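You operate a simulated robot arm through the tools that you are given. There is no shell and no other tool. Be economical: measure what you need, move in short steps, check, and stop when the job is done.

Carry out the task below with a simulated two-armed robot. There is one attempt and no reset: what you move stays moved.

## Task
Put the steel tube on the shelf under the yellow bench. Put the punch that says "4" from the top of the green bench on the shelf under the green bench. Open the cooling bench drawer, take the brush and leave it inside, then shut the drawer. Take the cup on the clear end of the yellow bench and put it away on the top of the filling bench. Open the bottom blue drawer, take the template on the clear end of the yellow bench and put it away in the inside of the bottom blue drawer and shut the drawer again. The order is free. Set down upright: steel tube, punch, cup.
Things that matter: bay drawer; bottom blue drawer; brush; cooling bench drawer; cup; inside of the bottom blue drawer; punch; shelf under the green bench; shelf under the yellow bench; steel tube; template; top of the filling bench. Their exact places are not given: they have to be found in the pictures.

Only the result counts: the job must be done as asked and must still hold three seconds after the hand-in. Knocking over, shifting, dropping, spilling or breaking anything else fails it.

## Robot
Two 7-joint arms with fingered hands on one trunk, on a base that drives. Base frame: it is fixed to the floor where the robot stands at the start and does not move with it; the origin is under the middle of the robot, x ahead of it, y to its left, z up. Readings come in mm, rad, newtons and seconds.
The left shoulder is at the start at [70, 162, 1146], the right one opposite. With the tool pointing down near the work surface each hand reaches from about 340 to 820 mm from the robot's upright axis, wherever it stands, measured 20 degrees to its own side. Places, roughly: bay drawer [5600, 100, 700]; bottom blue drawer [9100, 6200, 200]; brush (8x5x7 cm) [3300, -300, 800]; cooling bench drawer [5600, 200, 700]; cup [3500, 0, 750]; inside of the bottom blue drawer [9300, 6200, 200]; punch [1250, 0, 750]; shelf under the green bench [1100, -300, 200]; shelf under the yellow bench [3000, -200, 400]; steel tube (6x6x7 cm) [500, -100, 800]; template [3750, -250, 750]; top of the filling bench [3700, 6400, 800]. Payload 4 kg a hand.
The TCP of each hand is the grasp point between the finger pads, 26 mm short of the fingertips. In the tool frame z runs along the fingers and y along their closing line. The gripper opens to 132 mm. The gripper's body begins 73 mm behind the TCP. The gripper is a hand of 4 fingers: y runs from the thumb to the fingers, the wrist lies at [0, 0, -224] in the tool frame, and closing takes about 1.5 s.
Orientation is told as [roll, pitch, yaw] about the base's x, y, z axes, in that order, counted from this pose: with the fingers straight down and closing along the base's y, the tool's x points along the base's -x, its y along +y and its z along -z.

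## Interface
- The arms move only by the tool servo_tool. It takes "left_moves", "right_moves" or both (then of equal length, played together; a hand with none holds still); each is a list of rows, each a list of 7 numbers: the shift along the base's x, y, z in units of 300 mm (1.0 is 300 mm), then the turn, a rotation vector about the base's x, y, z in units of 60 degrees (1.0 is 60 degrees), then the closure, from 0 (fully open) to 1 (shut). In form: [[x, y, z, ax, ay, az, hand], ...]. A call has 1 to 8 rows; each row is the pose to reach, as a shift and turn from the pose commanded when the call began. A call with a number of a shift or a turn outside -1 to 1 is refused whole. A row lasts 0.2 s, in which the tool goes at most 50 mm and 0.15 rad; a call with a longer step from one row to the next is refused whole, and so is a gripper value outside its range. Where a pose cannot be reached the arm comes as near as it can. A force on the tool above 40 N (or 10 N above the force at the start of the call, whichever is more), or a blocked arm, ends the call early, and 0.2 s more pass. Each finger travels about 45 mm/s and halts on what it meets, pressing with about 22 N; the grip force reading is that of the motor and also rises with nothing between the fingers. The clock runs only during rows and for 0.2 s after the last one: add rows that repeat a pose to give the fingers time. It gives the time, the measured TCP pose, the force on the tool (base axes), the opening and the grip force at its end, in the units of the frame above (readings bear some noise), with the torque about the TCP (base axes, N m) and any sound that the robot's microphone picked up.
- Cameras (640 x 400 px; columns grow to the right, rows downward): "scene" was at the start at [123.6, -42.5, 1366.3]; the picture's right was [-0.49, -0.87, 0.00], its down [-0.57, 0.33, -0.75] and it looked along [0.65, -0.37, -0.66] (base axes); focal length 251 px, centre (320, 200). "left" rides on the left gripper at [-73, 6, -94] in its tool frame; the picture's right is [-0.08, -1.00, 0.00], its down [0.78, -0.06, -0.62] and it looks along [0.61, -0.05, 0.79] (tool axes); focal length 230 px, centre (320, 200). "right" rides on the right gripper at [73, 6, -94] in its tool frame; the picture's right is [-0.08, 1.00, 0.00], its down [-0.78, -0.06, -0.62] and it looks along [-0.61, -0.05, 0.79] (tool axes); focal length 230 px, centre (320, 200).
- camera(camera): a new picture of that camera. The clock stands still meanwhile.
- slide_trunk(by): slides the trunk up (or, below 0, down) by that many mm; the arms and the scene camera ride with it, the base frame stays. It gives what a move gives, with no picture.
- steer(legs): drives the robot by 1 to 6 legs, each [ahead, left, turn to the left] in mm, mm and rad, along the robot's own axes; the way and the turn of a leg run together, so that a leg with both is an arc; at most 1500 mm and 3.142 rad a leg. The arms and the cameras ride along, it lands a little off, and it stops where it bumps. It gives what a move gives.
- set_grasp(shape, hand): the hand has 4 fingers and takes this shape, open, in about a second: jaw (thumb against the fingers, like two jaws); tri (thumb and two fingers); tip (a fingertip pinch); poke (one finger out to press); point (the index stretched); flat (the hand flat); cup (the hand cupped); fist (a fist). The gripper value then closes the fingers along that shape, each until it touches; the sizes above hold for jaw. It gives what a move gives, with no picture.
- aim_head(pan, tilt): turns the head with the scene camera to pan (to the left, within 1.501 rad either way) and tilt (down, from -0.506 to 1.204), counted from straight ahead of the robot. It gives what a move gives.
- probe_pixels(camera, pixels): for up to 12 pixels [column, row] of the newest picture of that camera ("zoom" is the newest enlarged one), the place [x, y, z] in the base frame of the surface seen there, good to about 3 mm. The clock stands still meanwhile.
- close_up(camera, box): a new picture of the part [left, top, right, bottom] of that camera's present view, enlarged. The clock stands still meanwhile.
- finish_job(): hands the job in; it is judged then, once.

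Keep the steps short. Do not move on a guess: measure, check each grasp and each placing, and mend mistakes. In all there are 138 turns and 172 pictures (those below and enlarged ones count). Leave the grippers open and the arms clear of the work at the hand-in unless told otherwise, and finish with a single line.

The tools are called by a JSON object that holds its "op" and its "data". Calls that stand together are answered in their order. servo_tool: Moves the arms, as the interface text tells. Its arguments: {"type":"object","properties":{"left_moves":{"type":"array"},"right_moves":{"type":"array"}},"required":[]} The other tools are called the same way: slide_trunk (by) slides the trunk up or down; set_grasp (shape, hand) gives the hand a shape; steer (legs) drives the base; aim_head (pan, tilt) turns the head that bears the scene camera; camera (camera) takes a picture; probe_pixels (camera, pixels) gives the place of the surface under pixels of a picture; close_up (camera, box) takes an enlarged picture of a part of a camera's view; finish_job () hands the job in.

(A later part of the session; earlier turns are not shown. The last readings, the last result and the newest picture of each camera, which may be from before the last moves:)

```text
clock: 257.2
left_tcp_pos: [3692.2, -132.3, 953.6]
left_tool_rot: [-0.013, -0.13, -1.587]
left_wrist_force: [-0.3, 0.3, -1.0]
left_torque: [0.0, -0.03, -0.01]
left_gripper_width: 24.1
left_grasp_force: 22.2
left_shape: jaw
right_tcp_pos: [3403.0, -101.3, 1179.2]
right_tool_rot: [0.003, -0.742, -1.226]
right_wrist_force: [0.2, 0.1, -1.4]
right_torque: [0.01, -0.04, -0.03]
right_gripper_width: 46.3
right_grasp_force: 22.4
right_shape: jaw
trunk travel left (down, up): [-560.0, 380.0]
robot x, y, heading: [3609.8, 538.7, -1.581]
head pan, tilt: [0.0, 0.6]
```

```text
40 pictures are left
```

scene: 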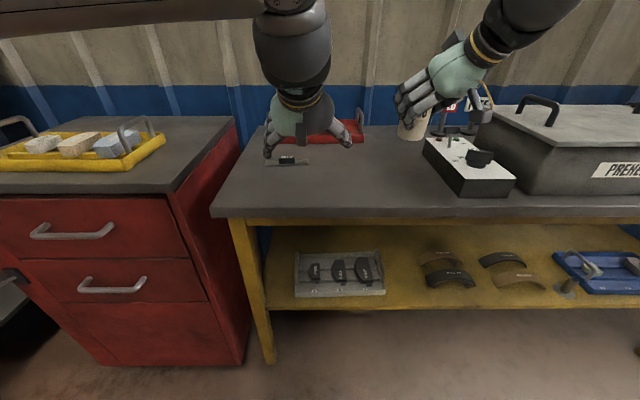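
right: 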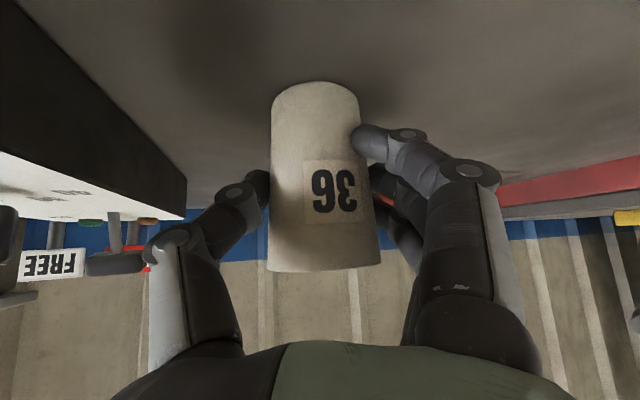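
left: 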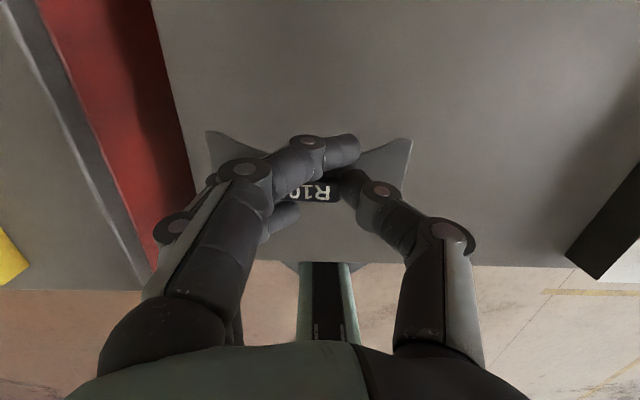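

Template held. Back away, turn around to face +y, raise view and look at the way to the filling bench.

{"op": "steer", "data": {"legs": [[-750, 0, 0], [0, 0, 3.14]]}}

{"op": "aim_head", "data": {"pan": 0, "tilt": 0.3}}

{"op": "camera", "data": {"camera": "scene"}}

```text
clock: 268.5
left_tcp_pos: [3587.5, 1977.3, 952.7]
left_tool_rot: [-0.011, -0.131, 1.475]
left_wrist_force: [-0.1, -0.1, -1.0]
left_torque: [-0.01, 0.0, 0.0]
left_gripper_width: 24.0
left_grasp_force: 22.3
left_shape: jaw
right_tcp_pos: [3873.7, 1923.3, 1180.1]
right_tool_rot: [0.002, -0.74, 1.835]
right_wrist_force: [0.3, 0.4, -1.4]
right_torque: [-0.03, 0.01, 0.02]
right_gripper_width: 45.8
right_grasp_force: 22.5
right_shape: jaw
trunk travel left (down, up): [-560.0, 380.0]
robot x, y, heading: [3619.0, 1297.4, 1.483]
head pan, tilt: [0.0, 0.6]
```

```text
clock: 269.3
left_tcp_pos: [3588.0, 1976.7, 953.4]
left_tool_rot: [-0.013, -0.132, 1.476]
left_wrist_force: [-0.8, -0.8, -0.5]
left_torque: [0.01, 0.01, -0.01]
left_gripper_width: 24.0
left_grasp_force: 21.8
left_shape: jaw
right_tcp_pos: [3873.4, 1922.8, 1178.6]
right_tool_rot: [0.002, -0.741, 1.835]
right_wrist_force: [-0.5, 0.3, -1.2]
right_torque: [-0.03, -0.03, -0.02]
right_gripper_width: 45.6
right_grasp_force: 21.5
right_shape: jaw
trunk travel left (down, up): [-560.0, 380.0]
robot x, y, heading: [3619.8, 1297.9, 1.481]
head pan, tilt: [0.0, 0.3]
```

```text
39 pictures are left
```

scene: 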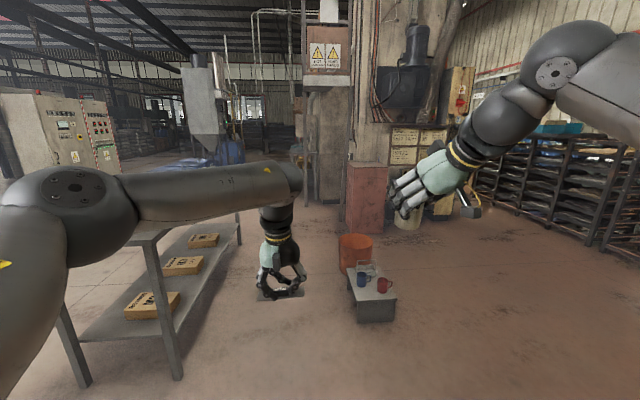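

Probe distances along the way.

{"op": "probe_pixels", "data": {"camera": "scene", "pixels": [[325, 190], [365, 195], [210, 160], [265, 150], [350, 300], [395, 310], [172, 370], [235, 245], [355, 240], [440, 210], [310, 215], [230, 80]]}}

{"op": "close_up", "data": {"camera": "scene", "box": [120, 60, 440, 260]}}

```text
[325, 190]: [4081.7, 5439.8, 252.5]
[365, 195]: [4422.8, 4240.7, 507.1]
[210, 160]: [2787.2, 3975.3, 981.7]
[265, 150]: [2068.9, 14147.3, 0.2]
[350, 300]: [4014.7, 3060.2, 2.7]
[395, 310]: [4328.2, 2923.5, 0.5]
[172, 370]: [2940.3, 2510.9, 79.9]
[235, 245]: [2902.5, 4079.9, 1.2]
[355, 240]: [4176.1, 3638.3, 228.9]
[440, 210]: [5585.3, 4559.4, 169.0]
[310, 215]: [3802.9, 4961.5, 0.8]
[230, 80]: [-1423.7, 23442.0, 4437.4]
```

```text
2.00 times, centred on (280, 160) of scene
```

zoom: 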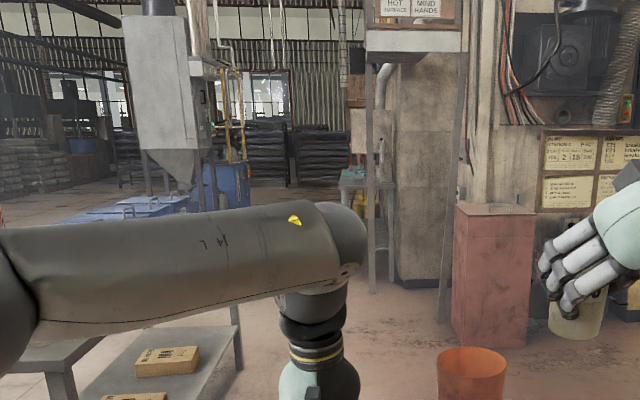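

Corridor around x≈3480 is clear (table x≤2940, stool x≥4015). Straighten, shift left 140, and drive ahead 3000.

{"op": "steer", "data": {"legs": [[0, 140, 0.09], [1500, 0, 0], [1400, 0, 0]]}}

{"op": "aim_head", "data": {"pan": -0.2, "tilt": 0.35}}

{"op": "camera", "data": {"camera": "scene"}}

```text
clock: 284.2
left_tcp_pos: [3272.8, 4864.8, 953.6]
left_tool_rot: [-0.013, -0.132, 1.601]
left_wrist_force: [-0.5, -0.3, -0.3]
left_torque: [-0.01, -0.01, 0.01]
left_gripper_width: 24.2
left_grasp_force: 22.4
left_shape: jaw
right_tcp_pos: [3563.1, 4846.7, 1179.9]
right_tool_rot: [0.001, -0.739, 1.962]
right_wrist_force: [0.0, -1.4, -0.3]
right_torque: [0.01, -0.03, 0.01]
right_gripper_width: 45.9
right_grasp_force: 22.3
right_shape: jaw
trunk travel left (down, up): [-560.0, 380.0]
robot x, y, heading: [3390.3, 4197.4, 1.61]
head pan, tilt: [0.0, 0.3]
```

```text
clock: 284.9
left_tcp_pos: [3272.6, 4865.7, 953.1]
left_tool_rot: [-0.012, -0.13, 1.604]
left_wrist_force: [0.7, -0.3, -1.0]
left_torque: [0.01, 0.02, -0.03]
left_gripper_width: 24.2
left_grasp_force: 22.0
left_shape: jaw
right_tcp_pos: [3561.4, 4847.2, 1180.0]
right_tool_rot: [0.002, -0.741, 1.962]
right_wrist_force: [-0.1, 0.0, -0.6]
right_torque: [0.01, 0.02, 0.02]
right_gripper_width: 45.8
right_grasp_force: 21.7
right_shape: jaw
trunk travel left (down, up): [-560.0, 380.0]
robot x, y, heading: [3390.2, 4194.5, 1.604]
head pan, tilt: [-0.201, 0.351]
```

```text
37 pictures are left
```

scene: 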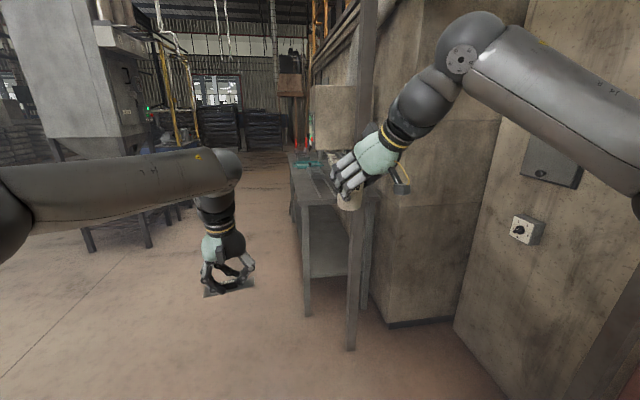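

Filling bench seen at (300,190), beside a frame leg. Probe it.

{"op": "probe_pixels", "data": {"camera": "scene", "pixels": [[300, 190], [292, 160], [330, 195], [310, 180], [352, 340], [307, 315], [340, 270], [320, 163], [145, 245], [90, 250], [335, 120]]}}

{"op": "close_up", "data": {"camera": "scene", "box": [240, 100, 400, 220]}}

```text
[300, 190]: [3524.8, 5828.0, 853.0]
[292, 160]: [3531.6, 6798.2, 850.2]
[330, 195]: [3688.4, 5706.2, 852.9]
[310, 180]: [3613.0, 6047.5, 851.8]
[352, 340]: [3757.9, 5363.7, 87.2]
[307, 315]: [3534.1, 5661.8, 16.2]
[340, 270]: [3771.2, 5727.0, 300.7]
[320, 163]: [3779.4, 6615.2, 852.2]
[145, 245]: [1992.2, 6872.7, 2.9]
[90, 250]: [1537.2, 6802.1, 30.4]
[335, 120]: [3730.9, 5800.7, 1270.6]
```

```text
3.33 times, centred on (320, 160) of scene
```

zoom: 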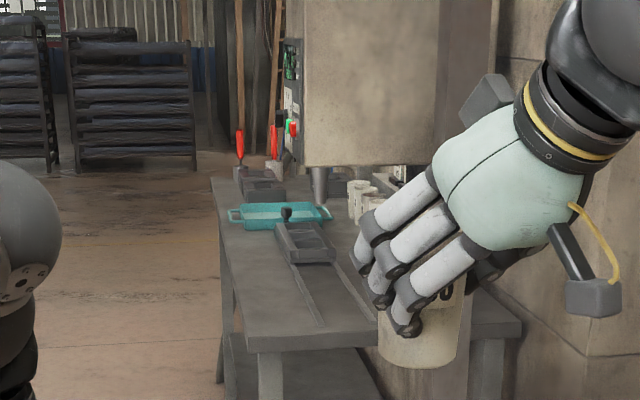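

Bench top z≈852, x 3520–3800+, y from 5640. I'll place the cup from its left side (facing +x). Drive 500 ahead and check the left side first.

{"op": "steer", "data": {"legs": [[500, 0, -0.03]]}}

{"op": "aim_head", "data": {"pan": 0.75, "tilt": 0.45}}

{"op": "camera", "data": {"camera": "scene"}}

{"op": "probe_pixels", "data": {"camera": "scene", "pixels": [[100, 200], [200, 200], [60, 300], [150, 120], [250, 130], [330, 150], [430, 150], [300, 230], [450, 250], [550, 230], [40, 150]]}}

```text
clock: 287.8
left_tcp_pos: [3282.1, 5345.1, 952.9]
left_tool_rot: [-0.011, -0.132, 1.573]
left_wrist_force: [-0.7, -0.1, -1.4]
left_torque: [0.04, 0.0, 0.03]
left_gripper_width: 24.1
left_grasp_force: 21.7
left_shape: jaw
right_tcp_pos: [3569.7, 5319.7, 1181.8]
right_tool_rot: [0.001, -0.742, 1.934]
right_wrist_force: [-0.1, -0.1, -0.3]
right_torque: [0.0, 0.0, 0.03]
right_gripper_width: 45.9
right_grasp_force: 21.6
right_shape: jaw
trunk travel left (down, up): [-560.0, 380.0]
robot x, y, heading: [3377.5, 4672.2, 1.576]
head pan, tilt: [-0.201, 0.351]
```

```text
clock: 289.0
left_tcp_pos: [3281.2, 5346.5, 954.5]
left_tool_rot: [-0.012, -0.131, 1.572]
left_wrist_force: [-0.1, 0.1, -1.3]
left_torque: [-0.01, 0.0, 0.02]
left_gripper_width: 24.1
left_grasp_force: 21.7
left_shape: jaw
right_tcp_pos: [3571.1, 5319.5, 1179.5]
right_tool_rot: [0.003, -0.742, 1.933]
right_wrist_force: [0.1, 0.2, 0.0]
right_torque: [0.01, 0.0, 0.0]
right_gripper_width: 45.9
right_grasp_force: 21.6
right_shape: jaw
trunk travel left (down, up): [-560.0, 380.0]
robot x, y, heading: [3381.2, 4676.8, 1.579]
head pan, tilt: [0.75, 0.45]
```

```text
35 pictures are left
```

scene: 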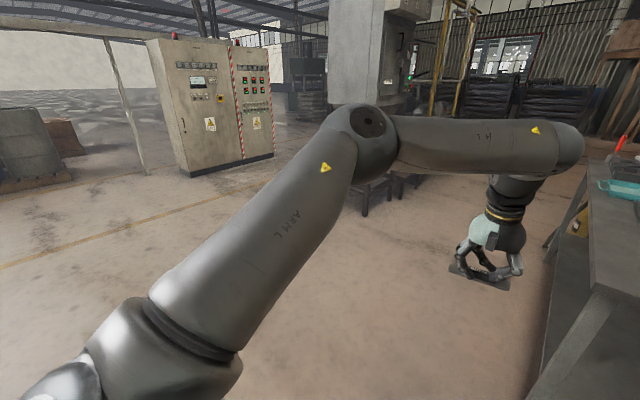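

```text
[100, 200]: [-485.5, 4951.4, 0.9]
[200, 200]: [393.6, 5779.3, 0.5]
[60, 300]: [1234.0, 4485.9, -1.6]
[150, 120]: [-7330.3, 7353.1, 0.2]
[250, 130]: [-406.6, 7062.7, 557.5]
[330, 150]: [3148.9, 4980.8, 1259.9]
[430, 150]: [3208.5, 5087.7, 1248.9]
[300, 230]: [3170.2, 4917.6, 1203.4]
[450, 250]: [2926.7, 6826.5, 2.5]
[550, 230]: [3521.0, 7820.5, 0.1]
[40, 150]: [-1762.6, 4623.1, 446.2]
```

Left side is clear. Go left 780, ahead 1100, turn right to face +x.

{"op": "steer", "data": {"legs": [[0, 780, 0], [1130, 0, 0], [0, 0, -1.57]]}}

{"op": "aim_head", "data": {"pan": -0.1, "tilt": 0.45}}

{"op": "camera", "data": {"camera": "scene"}}

```text
clock: 302.4
left_tcp_pos: [3243.7, 5932.8, 953.9]
left_tool_rot: [-0.012, -0.13, 0.044]
left_wrist_force: [0.5, -0.5, -0.2]
left_torque: [0.01, 0.0, 0.04]
left_gripper_width: 24.1
left_grasp_force: 22.2
left_shape: jaw
right_tcp_pos: [3228.3, 5641.5, 1180.0]
right_tool_rot: [0.0, -0.742, 0.405]
right_wrist_force: [0.0, 0.8, -0.3]
right_torque: [-0.02, 0.0, 0.0]
right_gripper_width: 45.9
right_grasp_force: 22.0
right_shape: jaw
trunk travel left (down, up): [-560.0, 380.0]
robot x, y, heading: [2573.6, 5807.4, 0.054]
head pan, tilt: [0.75, 0.45]
```

```text
clock: 303.6
left_tcp_pos: [3242.4, 5931.6, 953.5]
left_tool_rot: [-0.011, -0.13, 0.046]
left_wrist_force: [-0.3, -0.6, -0.1]
left_torque: [-0.02, 0.02, 0.0]
left_gripper_width: 24.1
left_grasp_force: 21.6
left_shape: jaw
right_tcp_pos: [3229.6, 5642.7, 1180.6]
right_tool_rot: [0.0, -0.741, 0.406]
right_wrist_force: [0.3, -0.1, -0.4]
right_torque: [-0.01, -0.01, 0.0]
right_gripper_width: 45.7
right_grasp_force: 21.9
right_shape: jaw
trunk travel left (down, up): [-560.0, 380.0]
robot x, y, heading: [2575.5, 5809.5, 0.059]
head pan, tilt: [-0.099, 0.45]
```

```text
34 pictures are left
```

scene: 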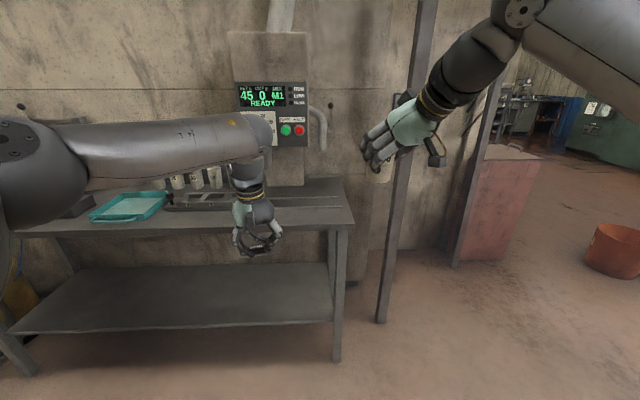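

Probe the front strip near the bench's right end; retract the left hand 240.

{"op": "probe_pixels", "data": {"camera": "scene", "pixels": [[320, 215], [320, 204], [345, 212], [340, 228], [300, 220], [270, 201], [215, 180], [160, 195], [385, 300], [290, 130]]}}

{"op": "servo_tool", "data": {"left_moves": [[-0.13, 0, 0, 0, 0, 0, 1], [-0.26, 0, 0, 0, 0, 0, 1], [-0.39, 0, 0, 0, 0, 0, 1], [-0.52, 0, 0, 0, 0, 0, 1], [-0.65, 0, 0, 0, 0, 0, 1], [-0.78, 0, 0, 0, 0, 0, 1]]}}

{"op": "close_up", "data": {"camera": "scene", "box": [150, 130, 400, 260]}}

```text
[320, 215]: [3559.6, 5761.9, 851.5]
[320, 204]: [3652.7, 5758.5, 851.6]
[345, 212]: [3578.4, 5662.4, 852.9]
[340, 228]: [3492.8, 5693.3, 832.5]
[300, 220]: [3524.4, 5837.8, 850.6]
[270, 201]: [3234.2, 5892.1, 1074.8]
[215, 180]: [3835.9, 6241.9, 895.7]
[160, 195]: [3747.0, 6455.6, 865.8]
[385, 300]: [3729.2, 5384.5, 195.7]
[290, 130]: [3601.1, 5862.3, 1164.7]
```

```text
clock: 304.9
left_tcp_pos: [3006.6, 5935.6, 953.2]
left_tool_rot: [-0.012, -0.133, 0.045]
left_wrist_force: [-0.5, 0.3, -0.8]
left_torque: [0.02, -0.02, -0.02]
left_gripper_width: 24.1
left_grasp_force: 21.8
left_shape: jaw
right_tcp_pos: [3228.1, 5642.9, 1181.3]
right_tool_rot: [0.001, -0.742, 0.403]
right_wrist_force: [-0.4, -0.2, -0.6]
right_torque: [-0.03, 0.02, -0.04]
right_gripper_width: 45.7
right_grasp_force: 21.7
right_shape: jaw
trunk travel left (down, up): [-560.0, 380.0]
robot x, y, heading: [2574.7, 5807.0, 0.051]
head pan, tilt: [-0.099, 0.45]
```

```text
2.56 times, centred on (275, 195) of scene
```

zoom: 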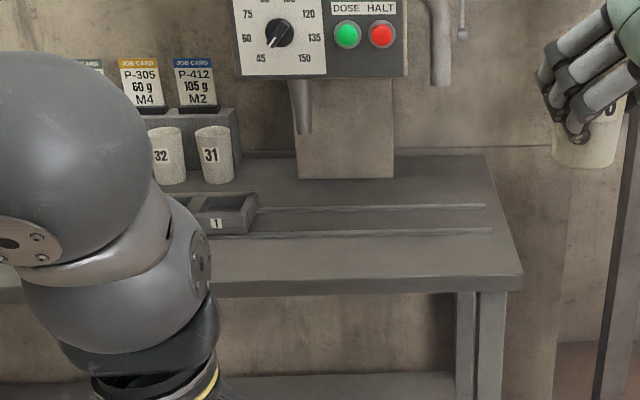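

Front strip clear at (3565,5735). Lower the trunk 220, drive left 69 and ahead 329.

{"op": "slide_trunk", "data": {"by": -215}}

{"op": "steer", "data": {"legs": [[0, 69, 0], [320, 0, 0]]}}

{"op": "camera", "data": {"camera": "scene"}}

{"op": "camera", "data": {"camera": "right"}}

```text
clock: 307.2
left_tcp_pos: [3007.0, 5935.5, 736.9]
left_tool_rot: [-0.013, -0.13, 0.046]
left_wrist_force: [-0.2, 0.3, -0.8]
left_torque: [-0.01, 0.01, -0.01]
left_gripper_width: 23.9
left_grasp_force: 21.8
left_shape: jaw
right_tcp_pos: [3228.2, 5642.2, 964.6]
right_tool_rot: [0.002, -0.743, 0.406]
right_wrist_force: [-1.1, -0.8, -0.5]
right_torque: [0.0, 0.06, 0.0]
right_gripper_width: 45.5
right_grasp_force: 22.2
right_shape: jaw
trunk travel left (down, up): [-345.0, 595.0]
robot x, y, heading: [2575.4, 5805.8, 0.055]
head pan, tilt: [-0.099, 0.45]
```

```text
clock: 310.0
left_tcp_pos: [3317.7, 6022.2, 737.6]
left_tool_rot: [-0.011, -0.13, 0.052]
left_wrist_force: [-0.3, -0.6, -1.7]
left_torque: [0.0, 0.0, 0.01]
left_gripper_width: 24.2
left_grasp_force: 21.5
left_shape: jaw
right_tcp_pos: [3542.4, 5731.2, 964.8]
right_tool_rot: [0.001, -0.739, 0.413]
right_wrist_force: [0.9, -0.9, -1.1]
right_torque: [0.02, 0.03, -0.02]
right_gripper_width: 45.7
right_grasp_force: 22.2
right_shape: jaw
trunk travel left (down, up): [-345.0, 595.0]
robot x, y, heading: [2889.5, 5892.5, 0.059]
head pan, tilt: [-0.099, 0.45]
```

```text
32 pictures are left
```

scene: 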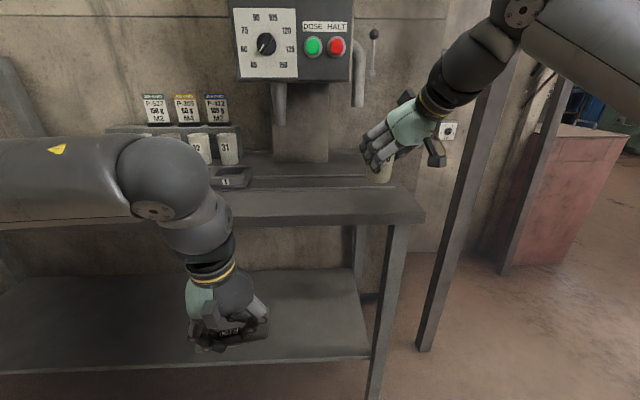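

```text
31 pictures are left
```

right: 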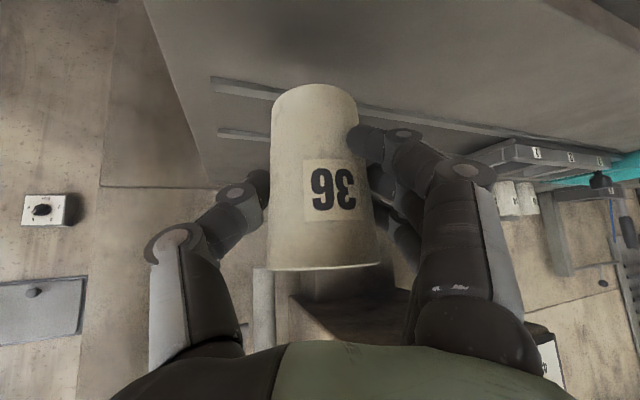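

Cup above a free strip at (3554,5736). Lower ~50 mm and feel.

{"op": "servo_tool", "data": {"right_moves": [[0, 0, -0.07, 0, 0, 0, 0.9], [0, 0, -0.13, 0, 0, 0, 0.9], [0, 0, -0.155, 0, 0, 0, 0.9], [0, 0, -0.165, 0, 0, 0, 0.9], [0, 0, -0.172, 0, 0, 0, 0.9]]}}

{"op": "close_up", "data": {"camera": "scene", "box": [320, 80, 470, 230]}}

```text
clock: 311.2
left_tcp_pos: [3318.9, 6021.4, 737.7]
left_tool_rot: [-0.014, -0.132, 0.051]
left_wrist_force: [0.0, 0.5, -1.1]
left_torque: [0.01, -0.03, 0.03]
left_gripper_width: 24.4
left_grasp_force: 21.5
left_shape: jaw
right_tcp_pos: [3539.5, 5732.0, 913.3]
right_tool_rot: [0.003, -0.742, 0.414]
right_wrist_force: [0.2, -0.2, -0.7]
right_torque: [-0.01, 0.03, -0.03]
right_gripper_width: 45.5
right_grasp_force: 21.6
right_shape: jaw
trunk travel left (down, up): [-345.0, 595.0]
robot x, y, heading: [2886.5, 5891.5, 0.058]
head pan, tilt: [-0.099, 0.45]
```

```text
2.67 times, centred on (395, 155) of scene
```

zoom: 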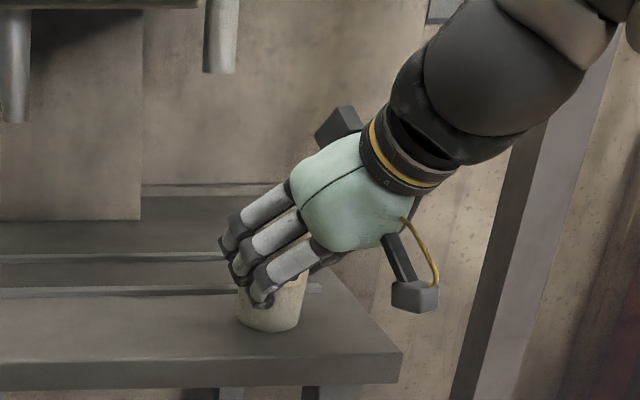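

No contact yet; lower a few more mm.

{"op": "servo_tool", "data": {"right_moves": [[0, 0, -0.006, 0, 0, 0, 0.9], [0, 0, -0.012, 0, 0, 0, 0.9], [0, 0, -0.018, 0, 0, 0, 0.9], [0, 0, -0.018, 0, 0, 0, 0.9]]}}

{"op": "close_up", "data": {"camera": "right", "box": [200, 50, 460, 220]}}

```text
clock: 312.2
left_tcp_pos: [3315.9, 6022.2, 737.9]
left_tool_rot: [-0.012, -0.132, 0.052]
left_wrist_force: [0.4, 0.4, -0.2]
left_torque: [-0.02, 0.01, 0.01]
left_gripper_width: 24.2
left_grasp_force: 21.9
left_shape: jaw
right_tcp_pos: [3541.2, 5731.8, 912.2]
right_tool_rot: [0.002, -0.75, 0.413]
right_wrist_force: [5.0, -0.8, 16.1]
right_torque: [0.03, -0.17, -0.02]
right_gripper_width: 45.6
right_grasp_force: 21.8
right_shape: jaw
trunk travel left (down, up): [-345.0, 595.0]
robot x, y, heading: [2888.5, 5892.0, 0.056]
head pan, tilt: [-0.099, 0.45]
```

```text
2.35 times, centred on (330, 135) of right
```

zoom: 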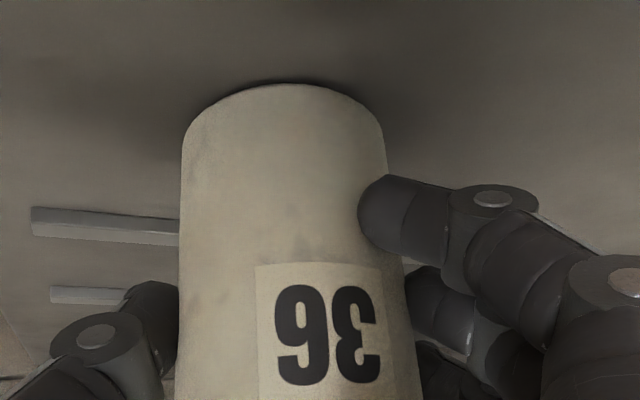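

Standing (16 N). Ease 4 mm up, open slowly, then withdraw along the hand axis.

{"op": "servo_tool", "data": {"right_moves": [[0, 0, 0.012, 0, 0, 0, 0.9], [0, 0, 0.012, 0, 0, 0, 0.7], [0, 0, 0.012, 0, 0, 0, 0.5], [0, 0, 0.012, 0, 0, 0, 0.4], [0, 0, 0.012, 0, 0, 0, 0.3], [0, 0, 0.012, 0, 0, 0, 0.2], [0, 0, 0.012, 0, 0, 0, 0.2]]}}

{"op": "servo_tool", "data": {"right_moves": [[-0.06, -0.025, 0.07, 0, 0, 0, 0.2], [-0.12, -0.05, 0.14, 0, 0, 0, 0.2], [-0.18, -0.08, 0.21, 0, 0, 0, 0.2], [-0.25, -0.11, 0.3, 0, 0, 0, 0.2], [-0.33, -0.14, 0.4, 0, 0, 0, 0.2]]}}

{"op": "camera", "data": {"camera": "scene"}}

```text
clock: 313.8
left_tcp_pos: [3318.7, 6021.9, 736.8]
left_tool_rot: [-0.013, -0.13, 0.051]
left_wrist_force: [-0.1, -1.0, -0.4]
left_torque: [0.0, -0.04, -0.02]
left_gripper_width: 24.2
left_grasp_force: 22.1
left_shape: jaw
right_tcp_pos: [3540.4, 5731.4, 910.7]
right_tool_rot: [0.003, -0.742, 0.412]
right_wrist_force: [-0.3, -0.4, -0.3]
right_torque: [-0.01, 0.0, 0.0]
right_gripper_width: 105.3
right_grasp_force: 0.0
right_shape: jaw
trunk travel left (down, up): [-345.0, 595.0]
robot x, y, heading: [2885.5, 5895.0, 0.061]
head pan, tilt: [-0.099, 0.45]
```

```text
clock: 315.0
left_tcp_pos: [3316.6, 6021.5, 738.3]
left_tool_rot: [-0.012, -0.133, 0.053]
left_wrist_force: [-0.2, -0.6, -1.4]
left_torque: [-0.04, -0.04, -0.02]
left_gripper_width: 24.0
left_grasp_force: 22.0
left_shape: jaw
right_tcp_pos: [3438.6, 5687.6, 1033.1]
right_tool_rot: [0.003, -0.744, 0.415]
right_wrist_force: [-0.3, 0.2, 0.4]
right_torque: [0.04, -0.02, -0.04]
right_gripper_width: 105.4
right_grasp_force: 0.0
right_shape: jaw
trunk travel left (down, up): [-345.0, 595.0]
robot x, y, heading: [2891.8, 5891.0, 0.064]
head pan, tilt: [-0.099, 0.45]
```

```text
28 pictures are left
```

scene: 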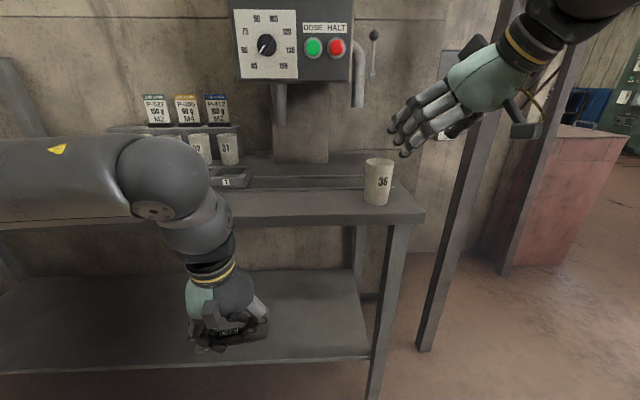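

Cup stands on the filling bench. Now go to the blue drawers: back off, turn to face −y, and return through the corridor.

{"op": "steer", "data": {"legs": [[-420, 0, 0], [0, 0, -1.63], [1150, 960, 0]]}}

{"op": "aim_head", "data": {"pan": 0, "tilt": 0.4}}

{"op": "camera", "data": {"camera": "scene"}}

```text
clock: 328.3
left_tcp_pos: [3452.0, 4269.0, 736.8]
left_tool_rot: [-0.012, -0.131, -1.613]
left_wrist_force: [0.1, -0.5, -1.2]
left_torque: [0.01, 0.02, -0.01]
left_gripper_width: 24.1
left_grasp_force: 22.2
left_shape: jaw
right_tcp_pos: [3107.8, 4178.1, 1031.8]
right_tool_rot: [0.002, -0.743, -1.254]
right_wrist_force: [-0.4, 0.1, -0.2]
right_torque: [-0.01, 0.0, -0.02]
right_gripper_width: 105.4
right_grasp_force: 0.2
right_shape: jaw
trunk travel left (down, up): [-345.0, 595.0]
robot x, y, heading: [3360.7, 4708.9, -1.603]
head pan, tilt: [-0.099, 0.45]
```

```text
clock: 329.0
left_tcp_pos: [3450.3, 4268.7, 736.6]
left_tool_rot: [-0.012, -0.132, -1.614]
left_wrist_force: [0.3, -0.7, -0.6]
left_torque: [-0.01, 0.01, 0.0]
left_gripper_width: 24.2
left_grasp_force: 22.1
left_shape: jaw
right_tcp_pos: [3107.5, 4179.5, 1031.5]
right_tool_rot: [0.002, -0.742, -1.254]
right_wrist_force: [-0.2, -0.9, 0.2]
right_torque: [0.01, 0.03, -0.01]
right_gripper_width: 105.2
right_grasp_force: 0.2
right_shape: jaw
trunk travel left (down, up): [-345.0, 595.0]
robot x, y, heading: [3363.7, 4712.5, -1.607]
head pan, tilt: [0.0, 0.4]
```

```text
27 pictures are left
```

scene: 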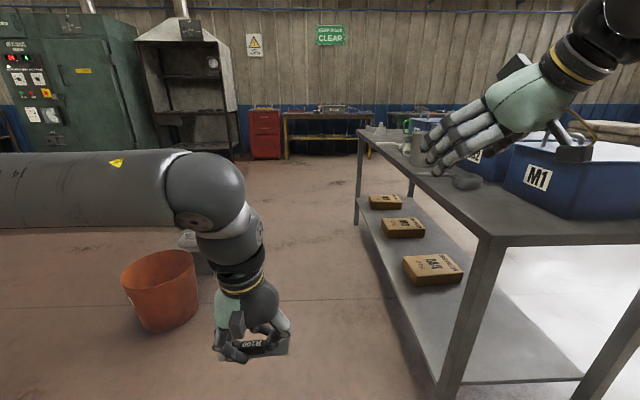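

Shift left 150 away from the table and drive down the corridor to y≈1450, then turn to face +x.

{"op": "steer", "data": {"legs": [[0, 150, 0.035], [1500, 0, 0], [1500, 0, 0], [260, 0, 0], [0, 0, 1.57]]}}

{"op": "aim_head", "data": {"pan": 0.1, "tilt": 0.25}}

{"op": "camera", "data": {"camera": "scene"}}

```text
clock: 349.8
left_tcp_pos: [4017.5, 1508.8, 737.8]
left_tool_rot: [-0.011, -0.133, -0.013]
left_wrist_force: [-0.2, 0.0, -1.0]
left_torque: [-0.01, -0.01, 0.01]
left_gripper_width: 24.0
left_grasp_force: 22.2
left_shape: jaw
right_tcp_pos: [4117.6, 1168.1, 1031.7]
right_tool_rot: [0.003, -0.742, 0.346]
right_wrist_force: [0.1, 0.3, 0.7]
right_torque: [0.03, 0.04, 0.03]
right_gripper_width: 105.2
right_grasp_force: 0.0
right_shape: jaw
trunk travel left (down, up): [-345.0, 595.0]
robot x, y, heading: [3579.7, 1407.0, -0.007]
head pan, tilt: [0.0, 0.4]
```

```text
clock: 350.5
left_tcp_pos: [4017.2, 1509.3, 737.8]
left_tool_rot: [-0.013, -0.13, -0.014]
left_wrist_force: [-0.5, 0.0, -0.2]
left_torque: [-0.01, -0.01, -0.02]
left_gripper_width: 23.9
left_grasp_force: 21.9
left_shape: jaw
right_tcp_pos: [4116.6, 1167.7, 1032.8]
right_tool_rot: [0.001, -0.743, 0.347]
right_wrist_force: [-0.2, 0.4, -1.2]
right_torque: [-0.02, 0.02, 0.02]
right_gripper_width: 105.4
right_grasp_force: 0.1
right_shape: jaw
trunk travel left (down, up): [-345.0, 595.0]
robot x, y, heading: [3579.3, 1408.0, -0.012]
head pan, tilt: [0.099, 0.25]
```

```text
26 pictures are left
```

scene: 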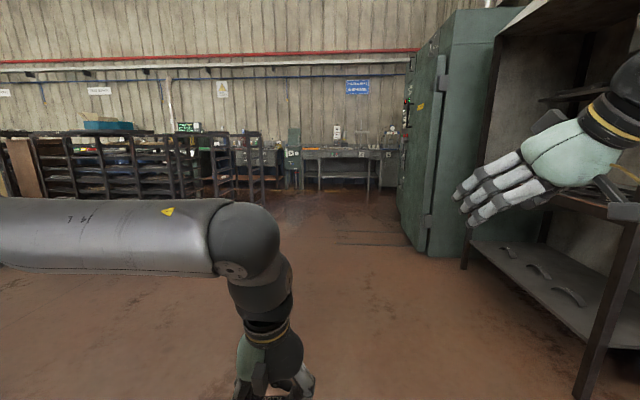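

Probe racks and the far benches.

{"op": "probe_pixels", "data": {"camera": "scene", "pixels": [[262, 203], [218, 203], [195, 200], [75, 195], [290, 165], [345, 180], [405, 200], [110, 125], [20, 165], [270, 180]]}}

{"op": "close_up", "data": {"camera": "scene", "box": [0, 90, 420, 220]}}

```text
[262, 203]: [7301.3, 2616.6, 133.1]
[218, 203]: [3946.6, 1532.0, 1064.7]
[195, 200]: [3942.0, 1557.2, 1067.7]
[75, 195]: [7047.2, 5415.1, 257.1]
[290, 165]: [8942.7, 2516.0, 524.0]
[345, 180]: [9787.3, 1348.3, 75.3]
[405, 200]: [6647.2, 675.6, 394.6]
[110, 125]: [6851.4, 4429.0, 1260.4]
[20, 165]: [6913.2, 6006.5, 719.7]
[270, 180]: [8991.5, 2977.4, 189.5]
```

```text
1.52 times, centred on (210, 155) of scene
```

zoom: 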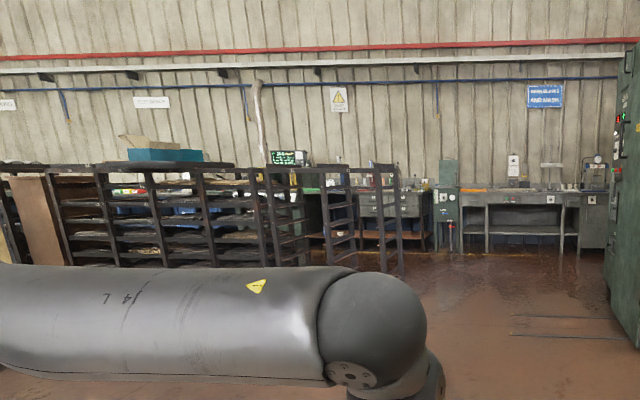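

Racks are at x 6850–7300; wall benches at x≥8940. Drive along y≈1400 to x≈8080.

{"op": "steer", "data": {"legs": [[1500, 0, 0.012], [1500, 0, 0], [1500, 0, 0]]}}

{"op": "aim_head", "data": {"pan": 1.0, "tilt": 0.25}}

{"op": "camera", "data": {"camera": "scene"}}

```text
clock: 362.7
left_tcp_pos: [6567.8, 1352.3, 734.9]
left_tool_rot: [-0.018, -0.143, 0.015]
left_wrist_force: [-0.8, -0.8, -0.3]
left_torque: [-0.05, -0.06, 0.0]
left_gripper_width: 24.4
left_grasp_force: 22.3
left_shape: jaw
right_tcp_pos: [6672.0, 1016.2, 1034.8]
right_tool_rot: [-0.016, -0.754, 0.393]
right_wrist_force: [-0.7, 0.6, 1.5]
right_torque: [-0.07, -0.01, -0.02]
right_gripper_width: 105.4
right_grasp_force: 0.1
right_shape: jaw
trunk travel left (down, up): [-345.0, 595.0]
robot x, y, heading: [6138.6, 1234.8, 0.017]
head pan, tilt: [0.099, 0.25]
stopped in leg 2: the robot was blocked; the commanded pose is now the measured one
```

```text
clock: 363.9
left_tcp_pos: [6578.8, 1385.4, 729.0]
left_tool_rot: [-0.017, -0.128, 0.055]
left_wrist_force: [-0.2, 0.1, -1.2]
left_torque: [0.0, 0.0, 0.01]
left_gripper_width: 23.7
left_grasp_force: 22.3
left_shape: jaw
right_tcp_pos: [6700.7, 1054.7, 1025.1]
right_tool_rot: [-0.01, -0.738, 0.423]
right_wrist_force: [-0.7, 0.1, 1.1]
right_torque: [-0.04, -0.02, -0.03]
right_gripper_width: 105.5
right_grasp_force: 0.0
right_shape: jaw
trunk travel left (down, up): [-345.0, 595.0]
robot x, y, heading: [6145.3, 1248.9, 0.054]
head pan, tilt: [1.0, 0.25]
```

```text
24 pictures are left
```

scene: 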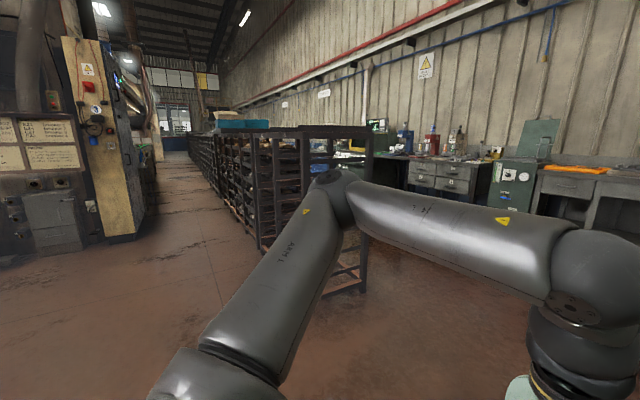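

Blocked at x≈6140 — likely the right elbow against the oven front (I drifted to y 1235). Move left 350 and look to the right.

{"op": "steer", "data": {"legs": [[-30, 350, -0.04]]}}

{"op": "aim_head", "data": {"pan": -0.9, "tilt": 0.4}}

{"op": "camera", "data": {"camera": "scene"}}

{"op": "probe_pixels", "data": {"camera": "scene", "pixels": [[100, 200], [150, 300], [200, 150], [300, 150], [400, 150], [60, 330], [250, 250]]}}

```text
clock: 366.2
left_tcp_pos: [6558.8, 1761.2, 726.7]
left_tool_rot: [-0.016, -0.123, 0.094]
left_wrist_force: [0.1, 0.9, -0.4]
left_torque: [-0.05, 0.05, -0.03]
left_gripper_width: 24.2
left_grasp_force: 21.9
left_shape: jaw
right_tcp_pos: [6694.8, 1434.0, 1021.8]
right_tool_rot: [-0.005, -0.737, 0.457]
right_wrist_force: [0.3, 0.1, -0.2]
right_torque: [-0.03, -0.05, -0.01]
right_gripper_width: 105.2
right_grasp_force: 0.1
right_shape: jaw
trunk travel left (down, up): [-345.0, 595.0]
robot x, y, heading: [6123.0, 1604.6, 0.094]
head pan, tilt: [1.0, 0.25]
```

```text
clock: 368.1
left_tcp_pos: [6558.0, 1760.4, 728.0]
left_tool_rot: [-0.017, -0.125, 0.093]
left_wrist_force: [0.1, 0.7, -1.2]
left_torque: [0.02, 0.0, -0.02]
left_gripper_width: 24.1
left_grasp_force: 21.7
left_shape: jaw
right_tcp_pos: [6695.2, 1433.4, 1023.5]
right_tool_rot: [-0.006, -0.737, 0.459]
right_wrist_force: [0.6, 0.5, 0.4]
right_torque: [0.01, -0.01, -0.01]
right_gripper_width: 105.1
right_grasp_force: 0.0
right_shape: jaw
trunk travel left (down, up): [-345.0, 595.0]
robot x, y, heading: [6127.2, 1608.0, 0.092]
head pan, tilt: [-0.901, 0.4]
```

```text
23 pictures are left
```

scene: 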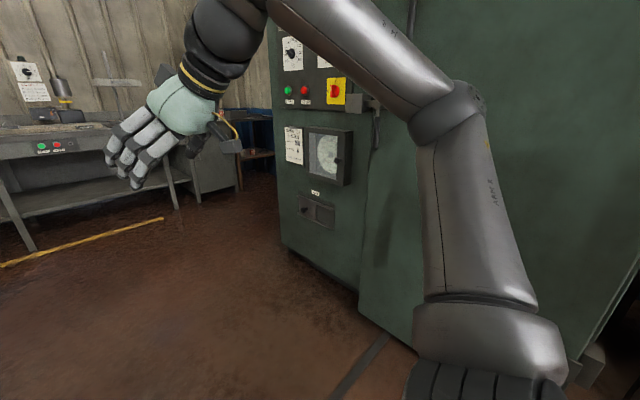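

```text
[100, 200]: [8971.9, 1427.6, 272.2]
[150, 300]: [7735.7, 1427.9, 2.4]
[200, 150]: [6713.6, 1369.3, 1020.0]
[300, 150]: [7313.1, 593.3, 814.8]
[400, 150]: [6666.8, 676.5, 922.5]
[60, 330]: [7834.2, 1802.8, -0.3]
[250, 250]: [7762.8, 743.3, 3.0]
```

The oven looks undisturbed. Straighten and continue ahead 1950 at y≈1600.

{"op": "steer", "data": {"legs": [[0, 0, -0.09], [1000, 60, 0], [950, 60, 0]]}}

{"op": "aim_head", "data": {"pan": 1.0, "tilt": 0.35}}

{"op": "camera", "data": {"camera": "scene"}}

```text
clock: 378.3
left_tcp_pos: [8517.4, 1775.8, 727.1]
left_tool_rot: [-0.014, -0.123, -0.057]
left_wrist_force: [0.2, -0.6, -1.0]
left_torque: [-0.04, 0.04, 0.0]
left_gripper_width: 24.1
left_grasp_force: 22.0
left_shape: jaw
right_tcp_pos: [8603.0, 1432.9, 1022.9]
right_tool_rot: [-0.004, -0.735, 0.308]
right_wrist_force: [-0.5, -0.5, 0.9]
right_torque: [0.0, -0.01, 0.0]
right_gripper_width: 105.6
right_grasp_force: 0.1
right_shape: jaw
trunk travel left (down, up): [-345.0, 595.0]
robot x, y, heading: [8067.1, 1691.6, -0.055]
head pan, tilt: [-0.901, 0.4]
```

```text
clock: 380.1
left_tcp_pos: [8516.4, 1777.4, 727.0]
left_tool_rot: [-0.016, -0.124, -0.058]
left_wrist_force: [0.8, 0.2, -0.2]
left_torque: [0.01, -0.02, -0.02]
left_gripper_width: 24.0
left_grasp_force: 21.9
left_shape: jaw
right_tcp_pos: [8603.1, 1432.3, 1021.9]
right_tool_rot: [-0.003, -0.737, 0.308]
right_wrist_force: [0.5, -0.2, 0.4]
right_torque: [0.0, 0.01, 0.01]
right_gripper_width: 105.5
right_grasp_force: 0.0
right_shape: jaw
trunk travel left (down, up): [-345.0, 595.0]
robot x, y, heading: [8060.8, 1693.1, -0.056]
head pan, tilt: [1.0, 0.351]
```

```text
22 pictures are left
```

scene: 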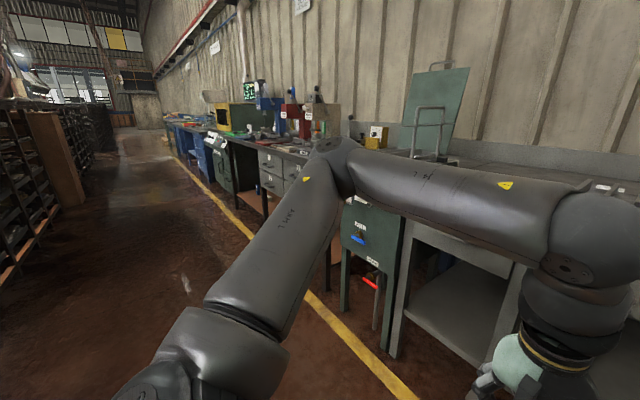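

Probe the aisle limits and the blue cabinets.

{"op": "probe_pixels", "data": {"camera": "scene", "pixels": [[78, 195], [45, 240], [85, 150], [205, 160], [190, 145], [225, 185], [270, 215], [175, 130], [120, 130], [220, 140]]}}

{"op": "close_up", "data": {"camera": "scene", "box": [60, 80, 300, 220]}}

```text
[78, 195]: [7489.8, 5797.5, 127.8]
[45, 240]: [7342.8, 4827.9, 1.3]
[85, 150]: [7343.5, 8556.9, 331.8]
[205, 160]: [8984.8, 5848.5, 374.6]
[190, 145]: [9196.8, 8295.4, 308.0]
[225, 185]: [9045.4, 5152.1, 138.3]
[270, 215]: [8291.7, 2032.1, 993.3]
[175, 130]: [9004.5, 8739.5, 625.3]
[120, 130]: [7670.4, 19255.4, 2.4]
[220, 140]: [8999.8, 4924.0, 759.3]
```

```text
2.67 times, centred on (180, 150) of scene
```

zoom: 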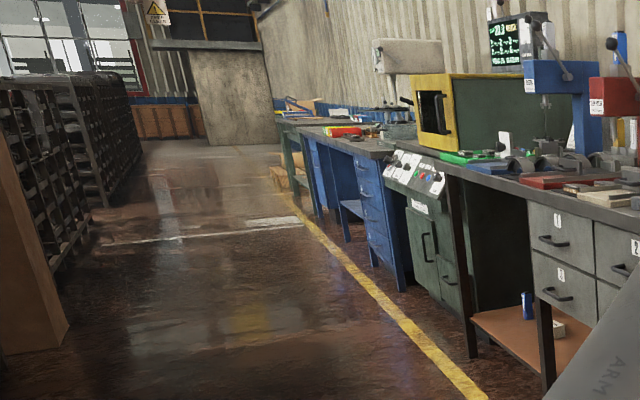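

Aisle is clear (x 7490–8980). Turn left, drive 4400 along it, then turn right to face the blue drawers.

{"op": "steer", "data": {"legs": [[0, 0, 1.627], [1500, 0, 0], [1500, 0, 0], [1400, 0, 0], [0, 0, -1.57]]}}

{"op": "aim_head", "data": {"pan": -0.1, "tilt": 0.5}}

{"op": "camera", "data": {"camera": "scene"}}

```text
clock: 409.0
left_tcp_pos: [8481.3, 6145.1, 726.8]
left_tool_rot: [-0.015, -0.125, -0.072]
left_wrist_force: [0.1, 0.1, -1.2]
left_torque: [0.03, 0.03, -0.02]
left_gripper_width: 24.0
left_grasp_force: 22.4
left_shape: jaw
right_tcp_pos: [8561.9, 5798.3, 1023.5]
right_tool_rot: [-0.003, -0.736, 0.294]
right_wrist_force: [0.5, -0.4, -0.8]
right_torque: [0.01, 0.02, 0.03]
right_gripper_width: 105.5
right_grasp_force: 0.1
right_shape: jaw
trunk travel left (down, up): [-345.0, 595.0]
robot x, y, heading: [8031.4, 6067.8, -0.07]
head pan, tilt: [1.0, 0.351]
```

```text
clock: 410.3
left_tcp_pos: [8482.2, 6144.3, 726.5]
left_tool_rot: [-0.016, -0.127, -0.075]
left_wrist_force: [0.1, 0.4, -0.7]
left_torque: [0.0, -0.02, -0.01]
left_gripper_width: 24.0
left_grasp_force: 21.5
left_shape: jaw
right_tcp_pos: [8562.1, 5798.7, 1022.7]
right_tool_rot: [-0.003, -0.737, 0.292]
right_wrist_force: [0.4, -0.7, -0.3]
right_torque: [0.01, 0.0, -0.02]
right_gripper_width: 105.6
right_grasp_force: 0.1
right_shape: jaw
trunk travel left (down, up): [-345.0, 595.0]
robot x, y, heading: [8029.2, 6064.8, -0.076]
head pan, tilt: [-0.099, 0.499]
```

```text
20 pictures are left
```

scene: 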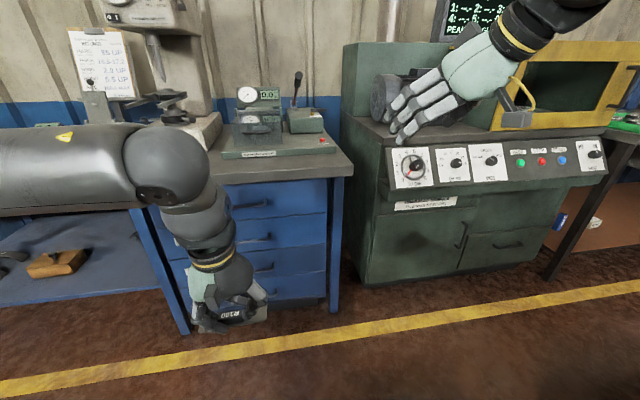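

Four blue drawers at (260,200–290). Probe their handles/faces.

{"op": "probe_pixels", "data": {"camera": "scene", "pixels": [[256, 204], [258, 238], [262, 267], [290, 262], [290, 285], [318, 285], [325, 300], [300, 272], [300, 300], [240, 181], [305, 230], [335, 300]]}}

{"op": "close_up", "data": {"camera": "scene", "box": [180, 170, 360, 320]}}

```text
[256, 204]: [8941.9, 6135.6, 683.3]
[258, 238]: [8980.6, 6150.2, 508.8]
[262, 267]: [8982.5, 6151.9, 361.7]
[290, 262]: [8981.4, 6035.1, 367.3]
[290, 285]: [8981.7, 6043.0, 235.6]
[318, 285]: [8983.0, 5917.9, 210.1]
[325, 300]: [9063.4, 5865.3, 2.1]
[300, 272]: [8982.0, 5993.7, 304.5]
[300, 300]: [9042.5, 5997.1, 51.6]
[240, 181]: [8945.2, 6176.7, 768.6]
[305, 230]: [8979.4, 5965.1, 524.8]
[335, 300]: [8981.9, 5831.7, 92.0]
```

```text
2.67 times, centred on (270, 245) of scene
```

zoom: 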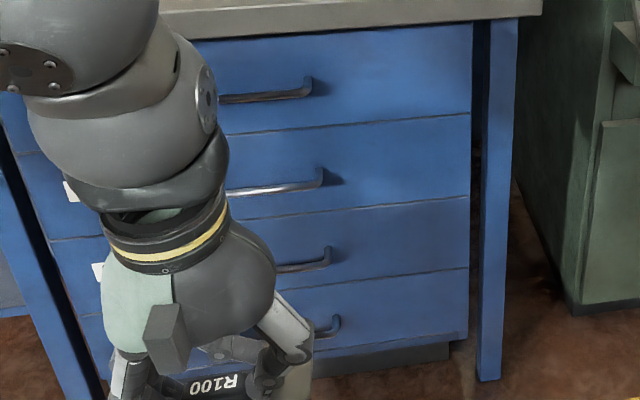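

Bottom drawer: front x≈8981, handle around y 6110–6250. Position base at about (8200,6370), lower the trunk, then roll and level the right hand as before.

{"op": "steer", "data": {"legs": [[0, 0, 0.075], [100, 305, 0]]}}

{"op": "servo_tool", "data": {"right_moves": [[0, 0, 0, 0.09, 0.034, -0.105, 0], [0, 0, 0, 0.179, 0.069, -0.211, 0], [0, 0, 0, 0.268, 0.104, -0.317, 0], [0, 0, 0, 0.358, 0.138, -0.423, 0], [0, 0, 0, 0.447, 0.173, -0.528, 0], [0, 0, 0, 0.537, 0.207, -0.634, 0], [0, 0, 0, 0.627, 0.242, -0.74, 0]]}}

{"op": "servo_tool", "data": {"right_moves": [[0, 0, 0, 0.08, 0.03, -0.092, 0], [0, 0, 0, 0.158, 0.06, -0.185, 0], [0, 0, 0, 0.237, 0.09, -0.278, 0], [0, 0, 0, 0.314, 0.121, -0.37, 0]]}}

{"op": "slide_trunk", "data": {"by": -340}}

{"op": "servo_tool", "data": {"right_moves": [[0.03, 0, -0.03, 0.045, -0.117, 0, 0], [0.06, 0, -0.06, 0.09, -0.234, 0, 0], [0.1, 0, -0.1, 0.135, -0.351, 0, 0], [0.15, 0, -0.15, 0.18, -0.468, 0, 0], [0.2, 0, -0.2, 0.226, -0.586, 0, 0]]}}

{"op": "servo_tool", "data": {"right_moves": [[0, 0, -0.05, 0, 0, -0.12, 0], [0, 0, -0.1, 0, 0, -0.24, 0], [0, 0, -0.1, 0, 0, -0.24, 0]]}}

{"op": "camera", "data": {"camera": "scene"}}

```text
clock: 412.9
left_tcp_pos: [8573.0, 6479.8, 727.5]
left_tool_rot: [-0.016, -0.125, 0.001]
left_wrist_force: [-0.2, 1.1, -0.8]
left_torque: [-0.02, 0.04, 0.01]
left_gripper_width: 24.1
left_grasp_force: 21.8
left_shape: jaw
right_tcp_pos: [8679.5, 6141.9, 1022.6]
right_tool_rot: [-0.006, -0.734, 0.366]
right_wrist_force: [-0.1, 0.1, 0.3]
right_torque: [-0.03, 0.01, 0.0]
right_gripper_width: 105.4
right_grasp_force: 0.1
right_shape: jaw
trunk travel left (down, up): [-345.0, 595.0]
robot x, y, heading: [8130.2, 6366.2, 0.002]
head pan, tilt: [-0.099, 0.499]
```

```text
clock: 414.5
left_tcp_pos: [8573.6, 6480.2, 726.8]
left_tool_rot: [-0.015, -0.126, 0.001]
left_wrist_force: [0.4, -1.2, -1.2]
left_torque: [-0.05, 0.03, 0.0]
left_gripper_width: 23.9
left_grasp_force: 22.1
left_shape: jaw
right_tcp_pos: [8678.7, 6140.8, 1022.9]
right_tool_rot: [0.659, -0.337, -0.801]
right_wrist_force: [-0.7, 0.6, 0.6]
right_torque: [-0.02, -0.05, -0.01]
right_gripper_width: 131.6
right_grasp_force: 0.0
right_shape: jaw
trunk travel left (down, up): [-345.0, 595.0]
robot x, y, heading: [8129.1, 6367.7, 0.005]
head pan, tilt: [-0.099, 0.499]
```

```text
clock: 415.5
left_tcp_pos: [8572.7, 6479.4, 725.8]
left_tool_rot: [-0.015, -0.126, -0.001]
left_wrist_force: [0.6, -0.6, -0.9]
left_torque: [0.01, 0.0, 0.0]
left_gripper_width: 24.1
left_grasp_force: 22.0
left_shape: jaw
right_tcp_pos: [8679.6, 6140.4, 1024.1]
right_tool_rot: [0.731, 0.004, -1.203]
right_wrist_force: [0.2, -0.2, -0.3]
right_torque: [0.03, -0.03, 0.03]
right_gripper_width: 132.0
right_grasp_force: 0.2
right_shape: jaw
trunk travel left (down, up): [-345.0, 595.0]
robot x, y, heading: [8127.6, 6367.5, 0.001]
head pan, tilt: [-0.099, 0.499]
```

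```text
clock: 418.9
left_tcp_pos: [8572.6, 6480.7, 387.2]
left_tool_rot: [-0.016, -0.127, 0.0]
left_wrist_force: [0.8, 0.3, -0.8]
left_torque: [-0.05, -0.02, 0.01]
left_gripper_width: 23.9
left_grasp_force: 22.0
left_shape: jaw
right_tcp_pos: [8679.4, 6140.0, 683.6]
right_tool_rot: [0.731, 0.001, -1.202]
right_wrist_force: [-0.5, -0.3, -0.1]
right_torque: [0.0, 0.01, 0.0]
right_gripper_width: 132.0
right_grasp_force: 0.1
right_shape: jaw
trunk travel left (down, up): [-5.0, 935.0]
robot x, y, heading: [8128.2, 6370.2, 0.005]
head pan, tilt: [-0.099, 0.499]
```

```text
clock: 420.1
left_tcp_pos: [8572.4, 6480.5, 385.6]
left_tool_rot: [-0.017, -0.126, -0.001]
left_wrist_force: [0.5, 0.3, -1.6]
left_torque: [0.02, 0.01, 0.0]
left_gripper_width: 23.9
left_grasp_force: 21.7
left_shape: jaw
right_tcp_pos: [8741.7, 6141.4, 623.0]
right_tool_rot: [1.393, 0.0, -1.201]
right_wrist_force: [-0.9, 0.0, 0.3]
right_torque: [-0.03, 0.03, 0.03]
right_gripper_width: 131.8
right_grasp_force: 0.1
right_shape: jaw
trunk travel left (down, up): [-5.0, 935.0]
robot x, y, heading: [8129.7, 6369.0, 0.006]
head pan, tilt: [-0.099, 0.499]
```

```text
clock: 420.9
left_tcp_pos: [8573.4, 6480.5, 385.9]
left_tool_rot: [-0.016, -0.126, 0.0]
left_wrist_force: [-0.5, 1.0, -1.8]
left_torque: [-0.01, 0.01, -0.05]
left_gripper_width: 23.9
left_grasp_force: 22.0
left_shape: jaw
right_tcp_pos: [8741.3, 6141.3, 593.8]
right_tool_rot: [1.389, 0.0, -1.455]
right_wrist_force: [0.3, 0.0, 0.2]
right_torque: [0.03, 0.0, 0.05]
right_gripper_width: 132.0
right_grasp_force: 0.1
right_shape: jaw
trunk travel left (down, up): [-5.0, 935.0]
robot x, y, heading: [8128.7, 6372.6, -0.002]
head pan, tilt: [-0.099, 0.499]
```

```text
18 pictures are left
```

scene: 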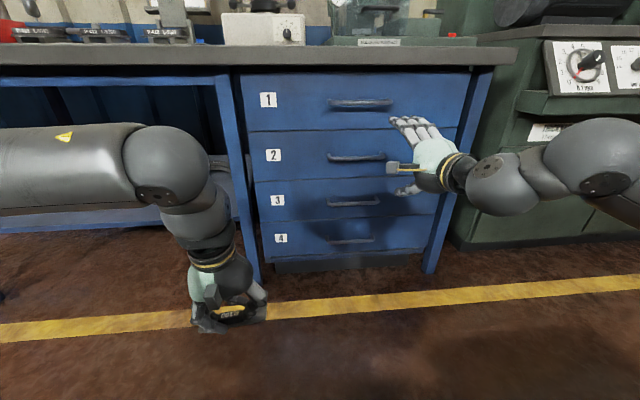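

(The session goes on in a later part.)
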